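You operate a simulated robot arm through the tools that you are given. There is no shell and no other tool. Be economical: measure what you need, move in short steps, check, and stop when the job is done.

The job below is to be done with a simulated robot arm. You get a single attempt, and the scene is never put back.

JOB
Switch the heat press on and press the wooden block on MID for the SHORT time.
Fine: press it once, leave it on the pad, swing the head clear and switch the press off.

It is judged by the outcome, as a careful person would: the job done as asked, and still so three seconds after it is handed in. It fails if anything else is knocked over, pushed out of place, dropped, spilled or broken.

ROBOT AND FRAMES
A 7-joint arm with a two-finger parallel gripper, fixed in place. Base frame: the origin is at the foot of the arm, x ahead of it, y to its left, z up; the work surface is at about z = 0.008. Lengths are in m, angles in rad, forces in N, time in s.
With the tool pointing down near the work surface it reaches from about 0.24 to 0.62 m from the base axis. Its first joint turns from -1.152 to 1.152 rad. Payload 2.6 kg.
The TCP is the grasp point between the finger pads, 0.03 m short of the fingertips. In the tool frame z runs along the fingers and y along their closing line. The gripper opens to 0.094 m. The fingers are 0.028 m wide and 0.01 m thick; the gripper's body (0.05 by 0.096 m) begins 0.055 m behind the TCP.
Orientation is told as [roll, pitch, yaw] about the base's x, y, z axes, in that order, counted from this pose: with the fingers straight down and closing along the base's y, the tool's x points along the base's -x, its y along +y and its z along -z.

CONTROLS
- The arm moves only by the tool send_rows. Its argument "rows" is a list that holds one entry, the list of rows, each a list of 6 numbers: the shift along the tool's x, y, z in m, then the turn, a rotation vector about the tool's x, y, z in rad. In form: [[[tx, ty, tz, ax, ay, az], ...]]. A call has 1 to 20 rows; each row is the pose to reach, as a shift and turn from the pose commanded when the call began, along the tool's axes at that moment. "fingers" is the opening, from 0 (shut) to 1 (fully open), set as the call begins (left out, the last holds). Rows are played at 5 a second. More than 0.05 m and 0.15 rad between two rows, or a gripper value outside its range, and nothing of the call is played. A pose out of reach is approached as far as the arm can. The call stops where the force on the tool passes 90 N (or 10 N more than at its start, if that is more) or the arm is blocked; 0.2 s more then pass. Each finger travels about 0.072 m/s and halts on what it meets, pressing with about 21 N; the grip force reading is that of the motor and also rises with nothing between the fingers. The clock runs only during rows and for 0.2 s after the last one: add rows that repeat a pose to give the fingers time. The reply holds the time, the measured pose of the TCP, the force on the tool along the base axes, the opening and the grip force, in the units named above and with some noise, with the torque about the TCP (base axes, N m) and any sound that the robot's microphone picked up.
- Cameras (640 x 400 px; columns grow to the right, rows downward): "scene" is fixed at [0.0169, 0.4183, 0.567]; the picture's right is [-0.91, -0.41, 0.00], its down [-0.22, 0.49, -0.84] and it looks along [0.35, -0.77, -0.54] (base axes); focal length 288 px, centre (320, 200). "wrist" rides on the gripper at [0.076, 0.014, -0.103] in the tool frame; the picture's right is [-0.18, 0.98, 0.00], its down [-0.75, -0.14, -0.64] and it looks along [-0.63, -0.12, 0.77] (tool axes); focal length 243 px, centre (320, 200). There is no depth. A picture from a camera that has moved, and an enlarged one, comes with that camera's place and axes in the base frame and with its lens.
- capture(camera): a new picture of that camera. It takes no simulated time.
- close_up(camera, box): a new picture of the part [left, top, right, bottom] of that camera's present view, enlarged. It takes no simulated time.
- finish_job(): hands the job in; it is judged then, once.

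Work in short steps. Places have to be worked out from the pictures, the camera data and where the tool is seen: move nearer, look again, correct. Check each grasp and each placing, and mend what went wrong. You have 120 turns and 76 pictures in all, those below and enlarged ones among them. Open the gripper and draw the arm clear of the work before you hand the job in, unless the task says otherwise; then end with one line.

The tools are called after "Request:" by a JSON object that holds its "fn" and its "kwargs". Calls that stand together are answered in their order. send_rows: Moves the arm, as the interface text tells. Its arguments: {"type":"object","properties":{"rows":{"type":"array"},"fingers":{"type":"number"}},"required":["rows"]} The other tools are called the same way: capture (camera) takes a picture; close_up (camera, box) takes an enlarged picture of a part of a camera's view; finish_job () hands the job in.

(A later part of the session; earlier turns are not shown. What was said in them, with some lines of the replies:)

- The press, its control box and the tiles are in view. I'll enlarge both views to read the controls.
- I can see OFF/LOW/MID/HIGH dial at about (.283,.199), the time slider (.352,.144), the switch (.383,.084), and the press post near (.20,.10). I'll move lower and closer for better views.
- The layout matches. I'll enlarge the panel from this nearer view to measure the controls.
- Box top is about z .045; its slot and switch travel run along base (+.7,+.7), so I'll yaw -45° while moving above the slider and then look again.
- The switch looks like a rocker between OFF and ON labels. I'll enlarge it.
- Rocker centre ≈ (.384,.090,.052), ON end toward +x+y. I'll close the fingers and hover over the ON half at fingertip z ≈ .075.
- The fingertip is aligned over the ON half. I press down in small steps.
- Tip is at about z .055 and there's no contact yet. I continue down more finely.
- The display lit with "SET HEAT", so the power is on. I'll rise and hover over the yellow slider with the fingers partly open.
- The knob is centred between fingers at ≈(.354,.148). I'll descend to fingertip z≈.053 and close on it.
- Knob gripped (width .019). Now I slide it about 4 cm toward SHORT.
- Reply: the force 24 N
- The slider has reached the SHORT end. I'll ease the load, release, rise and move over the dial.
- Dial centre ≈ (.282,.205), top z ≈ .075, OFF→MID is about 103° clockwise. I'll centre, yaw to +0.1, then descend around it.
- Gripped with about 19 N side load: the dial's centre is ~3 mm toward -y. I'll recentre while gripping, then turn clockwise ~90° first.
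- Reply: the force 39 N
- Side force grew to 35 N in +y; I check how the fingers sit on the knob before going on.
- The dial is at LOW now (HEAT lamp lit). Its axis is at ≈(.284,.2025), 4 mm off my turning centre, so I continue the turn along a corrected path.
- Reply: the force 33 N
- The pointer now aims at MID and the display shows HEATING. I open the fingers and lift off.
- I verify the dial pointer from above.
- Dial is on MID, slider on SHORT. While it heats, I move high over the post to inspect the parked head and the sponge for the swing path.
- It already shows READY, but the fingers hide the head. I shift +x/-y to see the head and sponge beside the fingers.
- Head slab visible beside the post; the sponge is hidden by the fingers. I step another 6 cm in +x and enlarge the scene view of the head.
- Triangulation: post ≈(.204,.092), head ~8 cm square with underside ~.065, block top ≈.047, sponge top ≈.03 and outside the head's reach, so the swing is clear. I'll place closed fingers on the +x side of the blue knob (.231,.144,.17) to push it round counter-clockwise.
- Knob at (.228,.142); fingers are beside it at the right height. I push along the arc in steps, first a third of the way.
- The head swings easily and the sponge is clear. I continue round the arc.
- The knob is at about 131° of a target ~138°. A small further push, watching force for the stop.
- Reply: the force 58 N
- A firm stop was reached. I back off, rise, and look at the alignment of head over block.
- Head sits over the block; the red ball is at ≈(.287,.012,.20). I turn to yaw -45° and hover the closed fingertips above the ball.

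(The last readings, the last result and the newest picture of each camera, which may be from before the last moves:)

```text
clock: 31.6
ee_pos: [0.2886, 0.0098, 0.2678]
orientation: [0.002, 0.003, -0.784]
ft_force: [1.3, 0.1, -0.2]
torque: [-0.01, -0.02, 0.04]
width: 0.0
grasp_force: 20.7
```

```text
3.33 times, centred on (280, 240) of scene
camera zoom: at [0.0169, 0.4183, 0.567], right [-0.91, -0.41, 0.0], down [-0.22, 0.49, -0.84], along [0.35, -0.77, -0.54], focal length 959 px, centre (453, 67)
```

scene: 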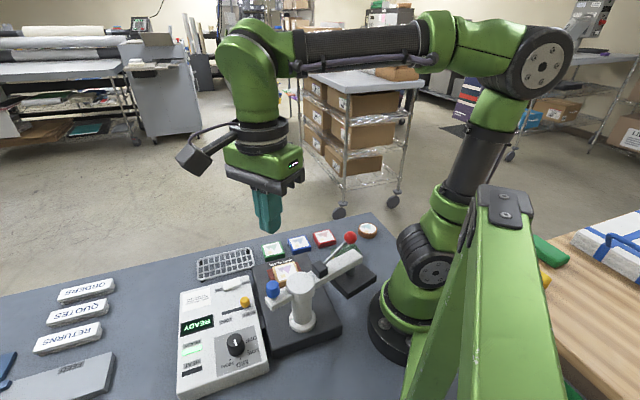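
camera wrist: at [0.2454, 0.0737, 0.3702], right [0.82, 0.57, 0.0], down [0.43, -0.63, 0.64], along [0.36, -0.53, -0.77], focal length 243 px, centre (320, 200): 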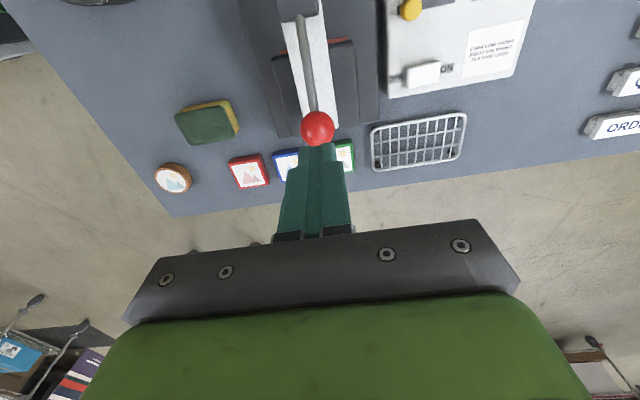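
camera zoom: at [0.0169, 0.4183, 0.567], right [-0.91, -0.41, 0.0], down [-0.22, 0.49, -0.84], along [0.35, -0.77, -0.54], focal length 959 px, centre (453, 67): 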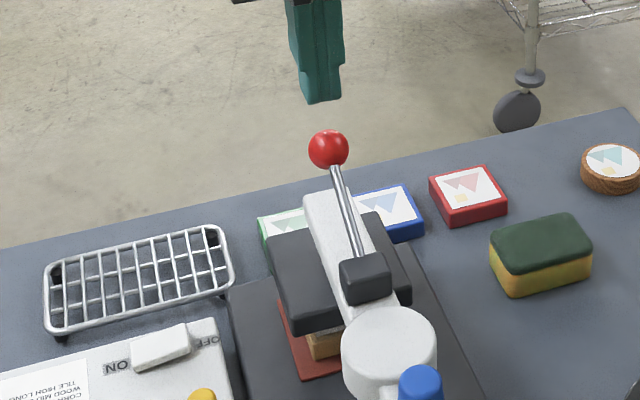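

Fingertips are over the ball (.286,.012,.20). I descend and begin to press the lever, following its arc.

Request:
{"fn": "send_rows", "kwargs": {"rows": [[[0, 0, 0.015, 0, 0, 0], [-0.001, 0, 0.025, 0, 0, 0], [-0.003, 0, 0.031, 0, 0, 0], [-0.005, 0, 0.037, 0, 0, 0]]]}}

Request:
{"fn": "close_up", "kwargs": {"camera": "scene", "box": [200, 200, 360, 320]}}

```text
clock: 32.6
ee_pos: [0.2924, 0.0072, 0.2319]
orientation: [0.002, 0.003, -0.785]
ft_force: [1.5, -1.6, 4.6]
torque: [-0.01, -0.05, 0.0]
width: 0.0001
grasp_force: 21.2
```

```text
3.33 times, centred on (280, 260) of scene
camera zoom: at [0.0169, 0.4183, 0.567], right [-0.91, -0.41, 0.0], down [-0.22, 0.49, -0.84], along [0.35, -0.77, -0.54], focal length 959 px, centre (453, 0)
```

zoom: 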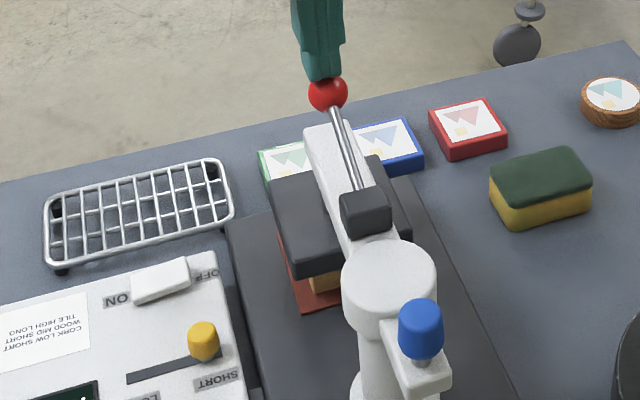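

Contact at ~5 N and the lever is moving. I continue down.

Request:
{"fn": "send_rows", "kwargs": {"rows": [[[-0.002, 0, 0.006, 0, 0, 0], [-0.0035, 0, 0.012, 0, 0, 0], [-0.005, 0, 0.018, 0, 0, 0], [-0.006, 0, 0.023, 0, 0, 0]]]}}

Request:
{"fn": "close_up", "kwargs": {"camera": "scene", "box": [180, 220, 340, 340]}}

```text
clock: 33.6
ee_pos: [0.2964, 0.004, 0.2094]
orientation: [0.007, 0.002, -0.787]
ft_force: [-14.2, 1.2, 36.5]
torque: [0.11, 0.59, -0.02]
width: 0.0
grasp_force: 20.8
```

```text
3.33 times, centred on (260, 280) of scene
camera zoom: at [0.0168, 0.4183, 0.567], right [-0.91, -0.41, 0.0], down [-0.22, 0.49, -0.84], along [0.35, -0.77, -0.54], focal length 959 px, centre (520, -67)
```

zoom: 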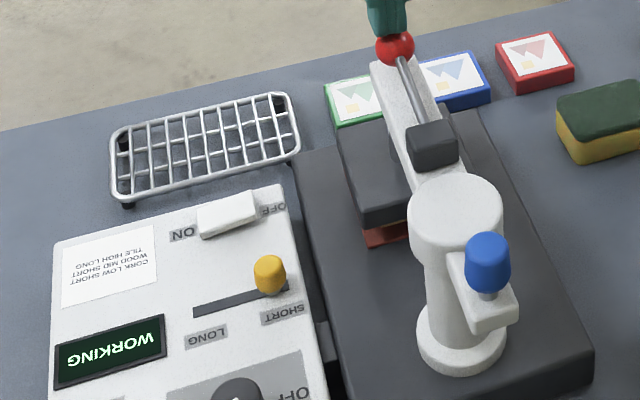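

The head is down and the display reads WORKING. I hold and watch for the completion signal.

Request:
{"fn": "send_rows", "kwargs": {"rows": [[[0, 0, 0, 0, 0, 0], [0, 0, 0, 0, 0, 0], [0, 0, 0, 0, 0, 0], [0, 0, 0, 0, 0, 0], [0, 0, 0, 0, 0, 0]]]}}

Request:
{"fn": "close_up", "kwargs": {"camera": "scene", "box": [180, 260, 300, 350]}}

```text
clock: 34.8
ee_pos: [0.2985, 0.0033, 0.2101]
orientation: [0.004, -0.001, -0.785]
ft_force: [-12.0, 7.1, 45.0]
torque: [0.26, 0.57, -0.1]
width: 0.0
grasp_force: 21.4
```

```text
4.44 times, centred on (240, 305) of scene
camera zoom: at [0.0168, 0.4183, 0.567], right [-0.91, -0.41, 0.0], down [-0.22, 0.49, -0.84], along [0.35, -0.77, -0.54], focal length 1278 px, centre (676, -267)
```

zoom: 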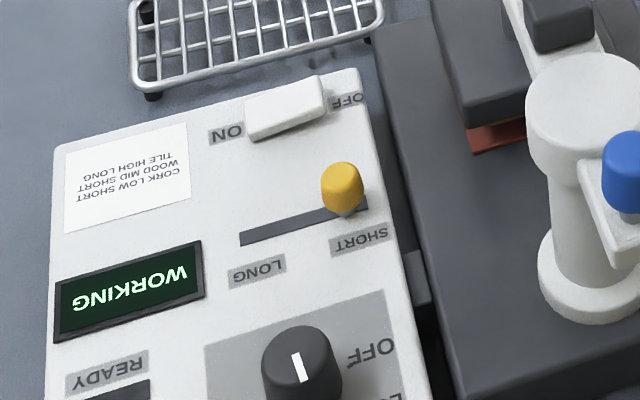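

Still WORKING; I keep holding.

Request:
{"fn": "send_rows", "kwargs": {"rows": [[[0, 0, 0, 0, 0, 0], [0, 0, 0, 0, 0, 0], [0, 0, 0, 0, 0, 0], [0, 0, 0, 0, 0, 0], [0, 0, 0, 0, 0, 0], [0, 0, 0, 0, 0, 0]]]}}

Request:
{"fn": "close_up", "kwargs": {"camera": "scene", "box": [180, 260, 300, 350]}}

```text
clock: 36.2
ee_pos: [0.2993, 0.0029, 0.2097]
orientation: [0.006, -0.003, -0.784]
ft_force: [-8.5, 9.7, 43.4]
torque: [0.34, 0.49, -0.04]
width: 0.0
grasp_force: 21.1
```

```text
4.44 times, centred on (240, 305) of scene
camera zoom: at [0.0168, 0.4183, 0.567], right [-0.91, -0.41, 0.0], down [-0.22, 0.49, -0.84], along [0.35, -0.77, -0.54], focal length 1278 px, centre (676, -267)
```

zoom: 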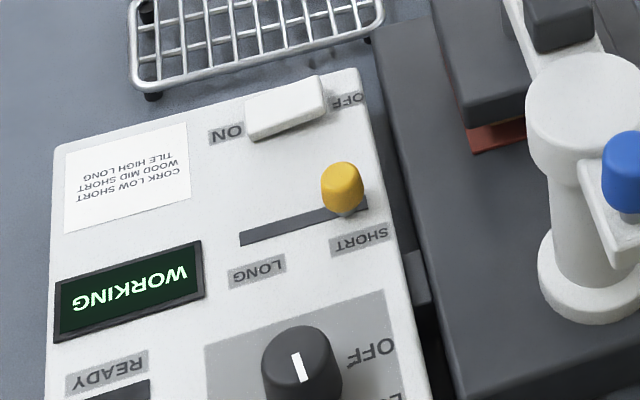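

Still WORKING. I hold another second and listen for a beep.

Request:
{"fn": "send_rows", "kwargs": {"rows": [[[0, 0, 0, 0, 0, 0], [0, 0, 0, 0, 0, 0], [0, 0, 0, 0, 0, 0], [0, 0, 0, 0, 0, 0], [0, 0, 0, 0, 0, 0]]]}}

Request:
{"fn": "close_up", "kwargs": {"camera": "scene", "box": [180, 260, 300, 350]}}

```text
clock: 37.4
ee_pos: [0.2984, 0.0023, 0.21]
orientation: [0.005, -0.002, -0.785]
ft_force: [-7.3, 9.1, 41.9]
torque: [0.34, 0.45, -0.09]
width: 0.0
grasp_force: 20.8
```

```text
4.44 times, centred on (240, 305) of scene
camera zoom: at [0.0168, 0.4183, 0.567], right [-0.91, -0.41, 0.0], down [-0.22, 0.49, -0.84], along [0.35, -0.77, -0.54], focal length 1278 px, centre (676, -267)
```

zoom: 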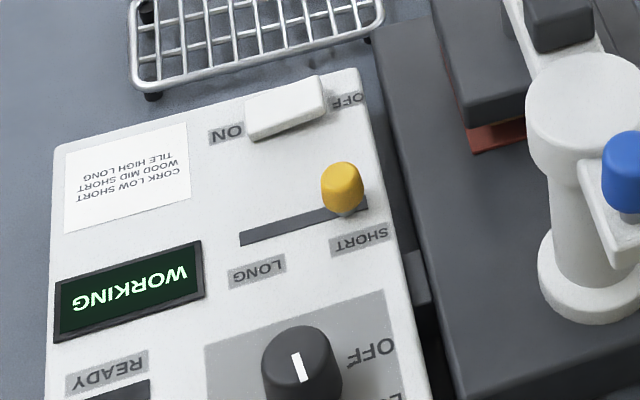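

Still WORKING (about 4 s in). Hold on.

Request:
{"fn": "send_rows", "kwargs": {"rows": [[[0, 0, 0, 0, 0, 0], [0, 0, 0, 0, 0, 0], [0, 0, 0, 0, 0, 0], [0, 0, 0, 0, 0, 0]]]}}

Request:
{"fn": "close_up", "kwargs": {"camera": "scene", "box": [180, 300, 260, 360]}}

```text
clock: 38.4
ee_pos: [0.2993, 0.0035, 0.2095]
orientation: [0.005, -0.002, -0.784]
ft_force: [-7.3, 8.3, 42.6]
torque: [0.32, 0.45, -0.08]
width: 0.0
grasp_force: 21.1
```

```text
6.67 times, centred on (220, 330) of scene
camera zoom: at [0.0168, 0.4183, 0.567], right [-0.91, -0.41, 0.0], down [-0.22, 0.49, -0.84], along [0.35, -0.77, -0.54], focal length 1917 px, centre (987, -667)
```

zoom: 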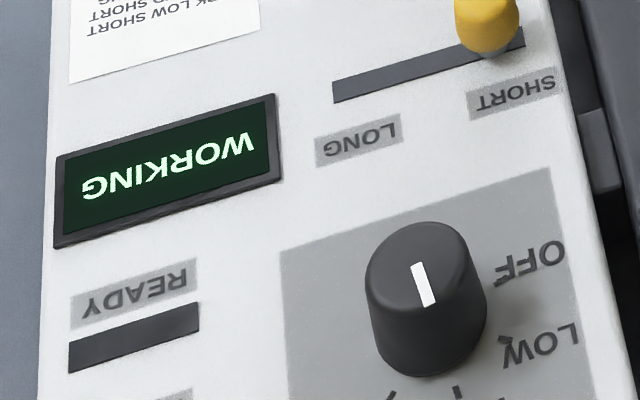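

Still WORKING; continuing the hold.

Request:
{"fn": "send_rows", "kwargs": {"rows": [[[0, 0, 0, 0, 0, 0], [0, 0, 0, 0, 0, 0], [0, 0, 0, 0, 0, 0], [0, 0, 0, 0, 0, 0], [0, 0, 0, 0, 0, 0]]]}}

Request:
{"fn": "close_up", "kwargs": {"camera": "scene", "box": [180, 300, 260, 360]}}

```text
clock: 39.6
ee_pos: [0.2977, 0.0027, 0.2101]
orientation: [0.006, -0.002, -0.784]
ft_force: [-6.7, 5.0, 43.2]
torque: [0.29, 0.48, 0.05]
width: 0.0
grasp_force: 20.5
```

```text
6.67 times, centred on (220, 330) of scene
camera zoom: at [0.0168, 0.4183, 0.567], right [-0.91, -0.41, 0.0], down [-0.22, 0.49, -0.84], along [0.35, -0.77, -0.54], focal length 1917 px, centre (987, -667)
```

zoom: 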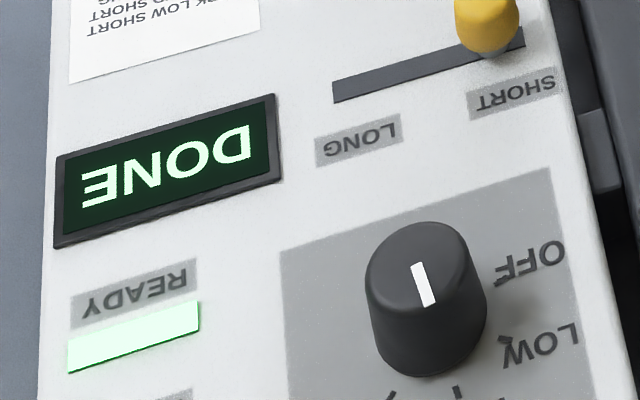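

DONE. I lift straight off and see whether the lever springs back.

Request:
{"fn": "send_rows", "kwargs": {"rows": [[[0.002, 0, -0.012, 0, 0, 0], [0.005, 0, -0.03, 0, 0, 0], [0.006, 0, -0.05, 0, 0, 0], [0.006, 0, -0.07, 0, 0, 0]]]}}

Request:
{"fn": "close_up", "kwargs": {"camera": "scene", "box": [200, 200, 360, 320]}}

```text
clock: 40.6
ee_pos: [0.2923, 0.0063, 0.2788]
orientation: [-0.001, 0.002, -0.785]
ft_force: [-0.3, -0.7, 0.1]
torque: [-0.01, 0.03, 0.02]
width: 0.0001
grasp_force: 21.2
```

```text
3.33 times, centred on (280, 260) of scene
camera zoom: at [0.0169, 0.4183, 0.567], right [-0.91, -0.41, 0.0], down [-0.22, 0.49, -0.84], along [0.35, -0.77, -0.54], focal length 959 px, centre (453, 0)
```

zoom: 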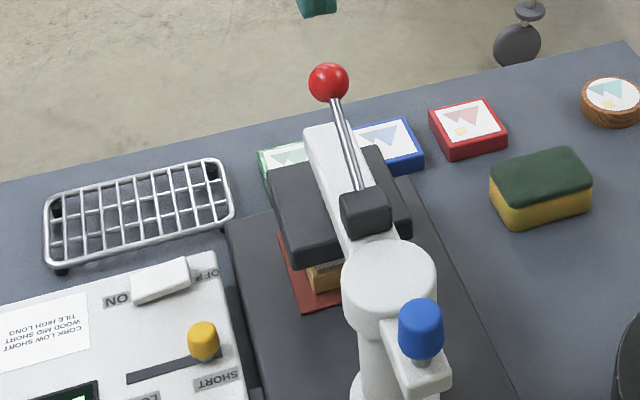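

The lever and head sprang up. To swing clear, I'll push the raised ball sideways clockwise: fingers first go down beside it on the +x+y side.

Request:
{"fn": "send_rows", "kwargs": {"rows": [[[0.005, 0.017, 0, 0, 0, 0], [0.0092, 0.035, 0, 0, 0, 0], [0.0092, 0.035, 0.03, 0, 0, 0], [0.0092, 0.035, 0.062, 0, 0, 0], [0.0092, 0.035, 0.062, 0, 0, 0]]]}}

Request:
{"fn": "close_up", "kwargs": {"camera": "scene", "box": [200, 200, 360, 320]}}

Request:
{"fn": "close_up", "kwargs": {"camera": "wrist", "box": [200, 20, 440, 200]}}

```text
clock: 41.8
ee_pos: [0.3113, 0.038, 0.2173]
orientation: [0.001, 0.002, -0.786]
ft_force: [0.3, -0.1, -1.0]
torque: [0.0, 0.01, -0.02]
width: 0.0
grasp_force: 21.3
```

```text
3.33 times, centred on (280, 260) of scene
camera zoom: at [0.0169, 0.4183, 0.567], right [-0.91, -0.41, 0.0], down [-0.22, 0.49, -0.84], along [0.35, -0.77, -0.54], focal length 959 px, centre (453, 0)
```

zoom: 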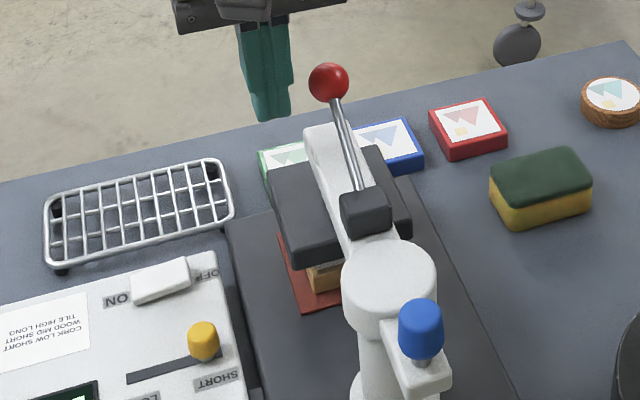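

```text
2.22 times, centred on (320, 110) of wrist
camera zoom: at [0.2682, 0.1021, 0.319], right [0.83, 0.56, 0.0], down [0.43, -0.63, 0.64], along [0.36, -0.53, -0.77], focal length 539 px, centre (320, 400)
```

zoom: 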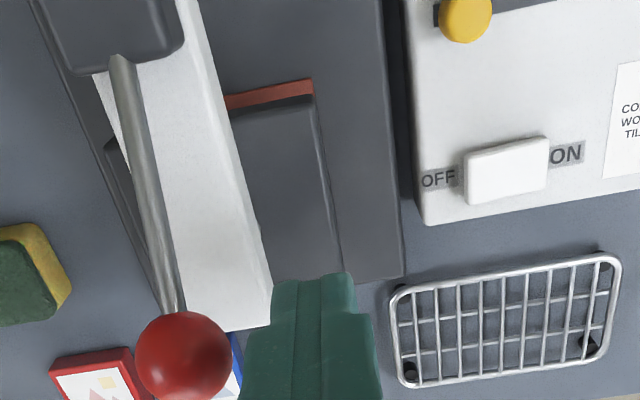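

The ball is right in line with the push direction. I push it clockwise along its circle, turning the hand with it.

Request:
{"fn": "send_rows", "kwargs": {"rows": [[[0, -0.009, 0, 0, 0, 0], [0, -0.0175, 0, 0, 0, 0], [-0.001, -0.0276, 0, 0, 0, 0.08], [-0.0019, -0.0377, 0, 0, 0, 0.16], [-0.001, -0.0478, 0, 0, 0, 0.24], [0, -0.0578, 0, 0, 0, 0.32]]]}}

Request:
{"fn": "close_up", "kwargs": {"camera": "scene", "box": [200, 210, 400, 360]}}

```text
clock: 43.2
ee_pos: [0.2706, -0.0023, 0.2169]
orientation: [0.0, 0.004, -1.106]
ft_force: [0.1, 0.0, -0.2]
torque: [0.02, 0.02, -0.01]
width: 0.0001
grasp_force: 21.2
```

```text
2.67 times, centred on (300, 285) of scene
camera zoom: at [0.0169, 0.4183, 0.567], right [-0.91, -0.41, 0.0], down [-0.22, 0.49, -0.84], along [0.35, -0.77, -0.54], focal length 767 px, centre (373, -27)
```

zoom: 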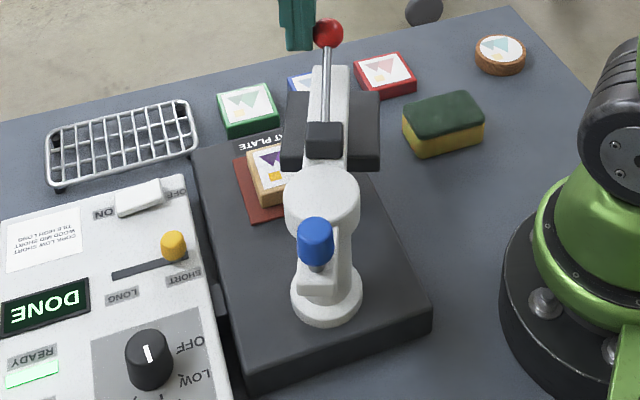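

It swings nicely and the block stayed put. I continue clockwise.

Request:
{"fn": "send_rows", "kwargs": {"rows": [[[-0.001, -0.0103, 0, 0, 0, 0.08], [-0.0017, -0.0205, 0, 0, 0, 0.16], [-0.0006, -0.0305, 0, 0, 0, 0.24], [0.0006, -0.0406, 0, 0, 0, 0.32], [0.0033, -0.0505, 0, 0, 0, 0.4], [0.0064, -0.0601, 0, 0, 0, 0.46]]]}}

Request:
{"fn": "close_up", "kwargs": {"camera": "scene", "box": [200, 210, 400, 360]}}

```text
clock: 44.6
ee_pos: [0.2138, -0.0246, 0.2165]
orientation: [-0.003, 0.002, -1.566]
ft_force: [-0.1, 0.4, 0.9]
torque: [0.08, 0.03, -0.03]
width: 0.0
grasp_force: 21.2
```

```text
2.67 times, centred on (300, 285) of scene
camera zoom: at [0.0169, 0.4183, 0.567], right [-0.91, -0.41, 0.0], down [-0.22, 0.49, -0.84], along [0.35, -0.77, -0.54], focal length 767 px, centre (373, -27)
```

zoom: 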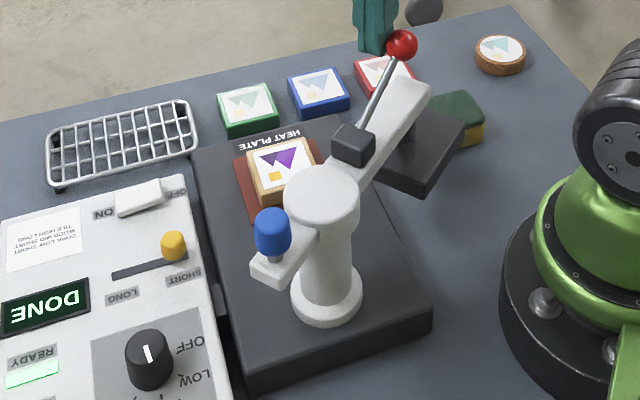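

Head is about -98° now; a bit further toward its parked position.

Request:
{"fn": "send_rows", "kwargs": {"rows": [[[0.0005, -0.01, 0, 0, 0, 0], [0.001, -0.02, 0, 0, 0, 0], [0.002, -0.027, 0, 0, 0, 0], [0.003, -0.034, 0, 0, 0, 0]]]}}

Request:
{"fn": "close_up", "kwargs": {"camera": "scene", "box": [200, 210, 400, 360]}}

```text
clock: 45.6
ee_pos: [0.1795, -0.021, 0.2171]
orientation: [-0.001, 0.002, -1.565]
ft_force: [-0.3, 0.7, 0.3]
torque: [-0.02, 0.0, 0.01]
width: 0.0
grasp_force: 21.4
```

```text
2.67 times, centred on (300, 285) of scene
camera zoom: at [0.0169, 0.4183, 0.567], right [-0.91, -0.41, 0.0], down [-0.22, 0.49, -0.84], along [0.35, -0.77, -0.54], focal length 767 px, centre (373, -27)
```

zoom: 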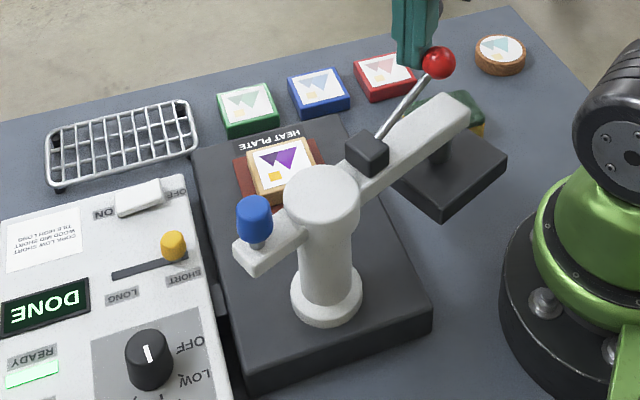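

Almost parked; a last small nudge.

Request:
{"fn": "send_rows", "kwargs": {"rows": [[[0.0015, -0.007, 0, 0, 0, 0], [0.004, -0.0145, 0, 0, 0, 0], [0.006, -0.021, 0, 0, 0, 0]]]}}

Request:
{"fn": "close_up", "kwargs": {"camera": "scene", "box": [200, 210, 400, 360]}}

```text
clock: 46.4
ee_pos: [0.1627, -0.0168, 0.219]
orientation: [0.014, -0.006, -1.559]
ft_force: [47.5, -7.2, -18.2]
torque: [-0.29, -1.03, -0.4]
width: 0.0
grasp_force: 21.7
```

```text
2.67 times, centred on (300, 285) of scene
camera zoom: at [0.0171, 0.4183, 0.567], right [-0.91, -0.41, 0.0], down [-0.22, 0.49, -0.84], along [0.35, -0.77, -0.54], focal length 767 px, centre (373, -27)
```

zoom: 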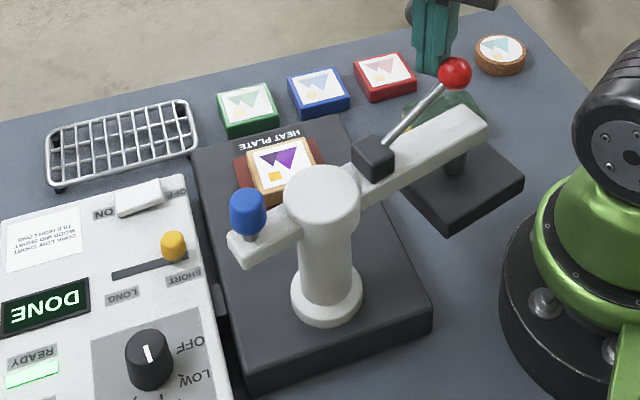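

Back at its parked stop. I back off, rise, and travel to above the OFF end of the rocker (~(.374,.078)), turning back to yaw -45°.

Request:
{"fn": "send_rows", "kwargs": {"rows": [[[0, 0.015, 0, 0, 0, 0], [0, 0.03, -0.03, 0, 0, 0], [0.005, 0.045, -0.07, 0, 0, -0.1], [0.02, 0.08, -0.09, 0, 0, -0.22], [0.04, 0.115, -0.09, 0, 0, -0.35], [0.06, 0.15, -0.09, 0, 0, -0.48], [0.08, 0.185, -0.06, 0, 0, -0.62], [0.093, 0.2155, -0.03, 0, 0, -0.75], [0.093, 0.2155, 0.01, 0, 0, -0.78], [0.093, 0.2155, 0.05, 0, 0, -0.78], [0.093, 0.2155, 0.09, 0, 0, -0.78], [0.093, 0.2155, 0.107, 0, 0, -0.78], [0.093, 0.2155, 0.107, 0, 0, -0.78]]]}}

Request:
{"fn": "close_up", "kwargs": {"camera": "wrist", "box": [240, 80, 400, 200]}}

```text
refused: row 7 steps farther than a row can; nothing moved
```

```text
3.33 times, centred on (320, 140) of wrist
camera zoom: at [0.1745, 0.0602, 0.3208], right [0.98, -0.17, 0.01], down [-0.14, -0.75, 0.64], along [-0.1, -0.64, -0.76], focal length 809 px, centre (320, 400)
```

zoom: 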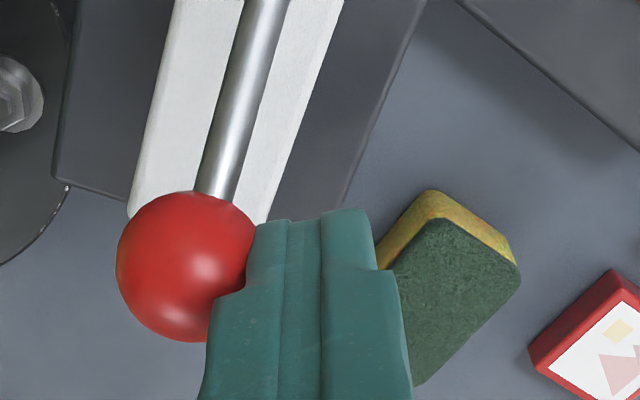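

One step was too long; I resend with smaller steps.

Request:
{"fn": "send_rows", "kwargs": {"rows": [[[0, 0.015, 0, 0, 0, 0], [0, 0.03, -0.03, 0, 0, 0], [0.005, 0.045, -0.07, 0, 0, -0.1], [0.02, 0.075, -0.08, 0, 0, -0.2], [0.035, 0.105, -0.08, 0, 0, -0.3], [0.05, 0.135, -0.08, 0, 0, -0.42], [0.065, 0.165, -0.07, 0, 0, -0.54], [0.08, 0.195, -0.05, 0, 0, -0.66], [0.093, 0.2155, -0.02, 0, 0, -0.78], [0.093, 0.2155, 0.02, 0, 0, -0.78], [0.093, 0.2155, 0.06, 0, 0, -0.78], [0.093, 0.2155, 0.1, 0, 0, -0.78], [0.093, 0.2155, 0.107, 0, 0, -0.78]]]}}

Request:
{"fn": "close_up", "kwargs": {"camera": "wrist", "box": [240, 80, 400, 200]}}

```text
clock: 49.2
ee_pos: [0.3744, 0.0791, 0.1098]
orientation: [0.002, 0.002, -0.785]
ft_force: [-0.3, -0.6, -0.2]
torque: [0.0, -0.02, 0.02]
width: 0.0
grasp_force: 20.9
```

```text
3.33 times, centred on (320, 140) of wrist
camera zoom: at [0.3308, 0.1422, 0.2123], right [0.83, 0.56, 0.0], down [0.43, -0.63, 0.64], along [0.36, -0.53, -0.77], focal length 809 px, centre (320, 400)
```

zoom: 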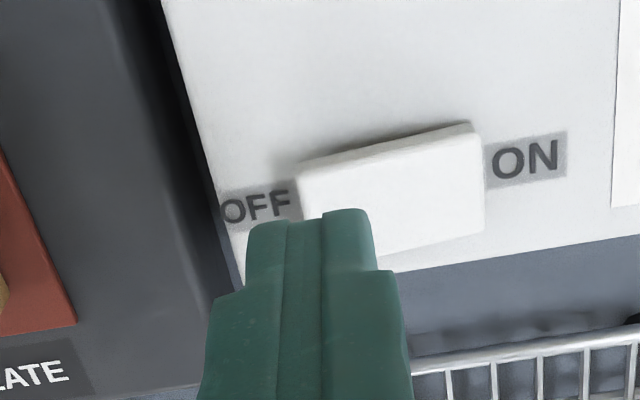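

Aligned over the OFF half. I press down in small steps.

Request:
{"fn": "send_rows", "kwargs": {"rows": [[[0, 0, 0.01, 0, 0, 0], [0, 0, 0.018, 0, 0, 0], [0, 0, 0.023, 0, 0, 0], [0, 0, 0.027, 0, 0, 0], [0, 0, 0.03, 0, 0, 0]]]}}

Request:
{"fn": "close_up", "kwargs": {"camera": "scene", "box": [160, 240, 320, 360]}}

```text
clock: 50.4
ee_pos: [0.372, 0.079, 0.0803]
orientation: [0.002, 0.001, -0.787]
ft_force: [-1.2, -1.5, 1.5]
torque: [-0.11, -0.01, -0.02]
width: 0.0002
grasp_force: 21.1
```

```text
3.33 times, centred on (240, 300) of scene
camera zoom: at [0.0169, 0.4183, 0.567], right [-0.91, -0.41, 0.0], down [-0.22, 0.49, -0.84], along [0.35, -0.77, -0.54], focal length 959 px, centre (587, -133)
```

zoom: 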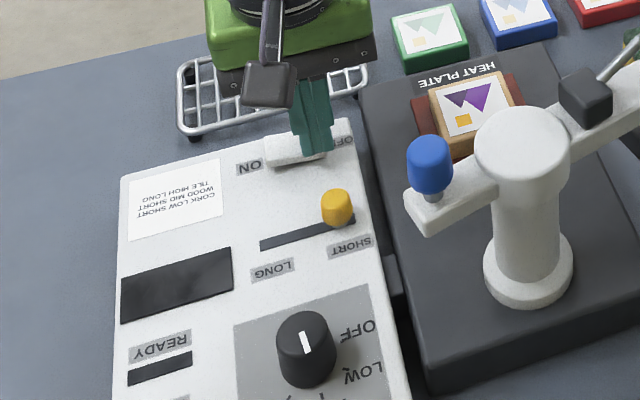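

The press is off (display and lamps dark). I rise clear, open the gripper and check the scene.

Request:
{"fn": "send_rows", "kwargs": {"rows": [[[0, 0, -0.03, 0, 0, 0], [0, 0, -0.07, 0, 0, 0], [0, 0, -0.11, 0, 0, 0], [0, 0, -0.15, 0, 0, 0], [0, 0, -0.19, 0, 0, 0], [0, 0, -0.23, 0, 0, 0], [0, 0, -0.23, 0, 0, 0]]]}}

Request:
{"fn": "send_rows", "kwargs": {"rows": [[[0, 0, 0, 0, 0, 0], [0, 0, 0, 0, 0, 0], [0, 0, 0, 0, 0, 0], [0, 0, 0, 0, 0, 0], [0, 0, 0, 0, 0, 0]]], "fingers": 1}}

Request:
{"fn": "close_up", "kwargs": {"camera": "scene", "box": [160, 210, 400, 390]}}

```text
clock: 52.0
ee_pos: [0.3712, 0.0797, 0.3088]
orientation: [0.002, 0.001, -0.786]
ft_force: [-0.9, -0.6, 0.2]
torque: [0.0, -0.02, 0.0]
width: 0.0
grasp_force: 21.5
```

```text
clock: 53.2
ee_pos: [0.3725, 0.0805, 0.3087]
orientation: [0.002, 0.003, -0.785]
ft_force: [-0.4, 0.4, 0.2]
torque: [0.04, 0.0, 0.0]
width: 0.0939
grasp_force: 0.0
```

```text
2.22 times, centred on (280, 300) of scene
camera zoom: at [0.0169, 0.4183, 0.567], right [-0.91, -0.41, 0.0], down [-0.22, 0.49, -0.84], along [0.35, -0.77, -0.54], focal length 639 px, centre (409, -22)
```

zoom: 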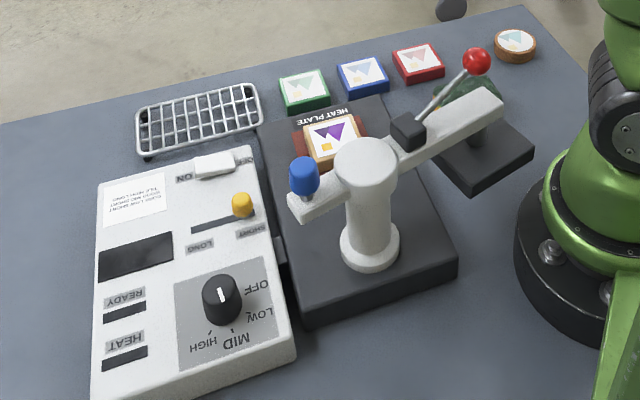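

The block is on the pad with its print set, the head is parked clear, the press is off, and nothing else has moved. I hand the job in.

Request:
{"fn": "finish_job", "kwargs": {}}

```text
The job is handed in.
```

The wooden block was pressed once on MID for the SHORT time and left on the pad; the head is swung clear and the press is switched off (the heat dial still points to MID).
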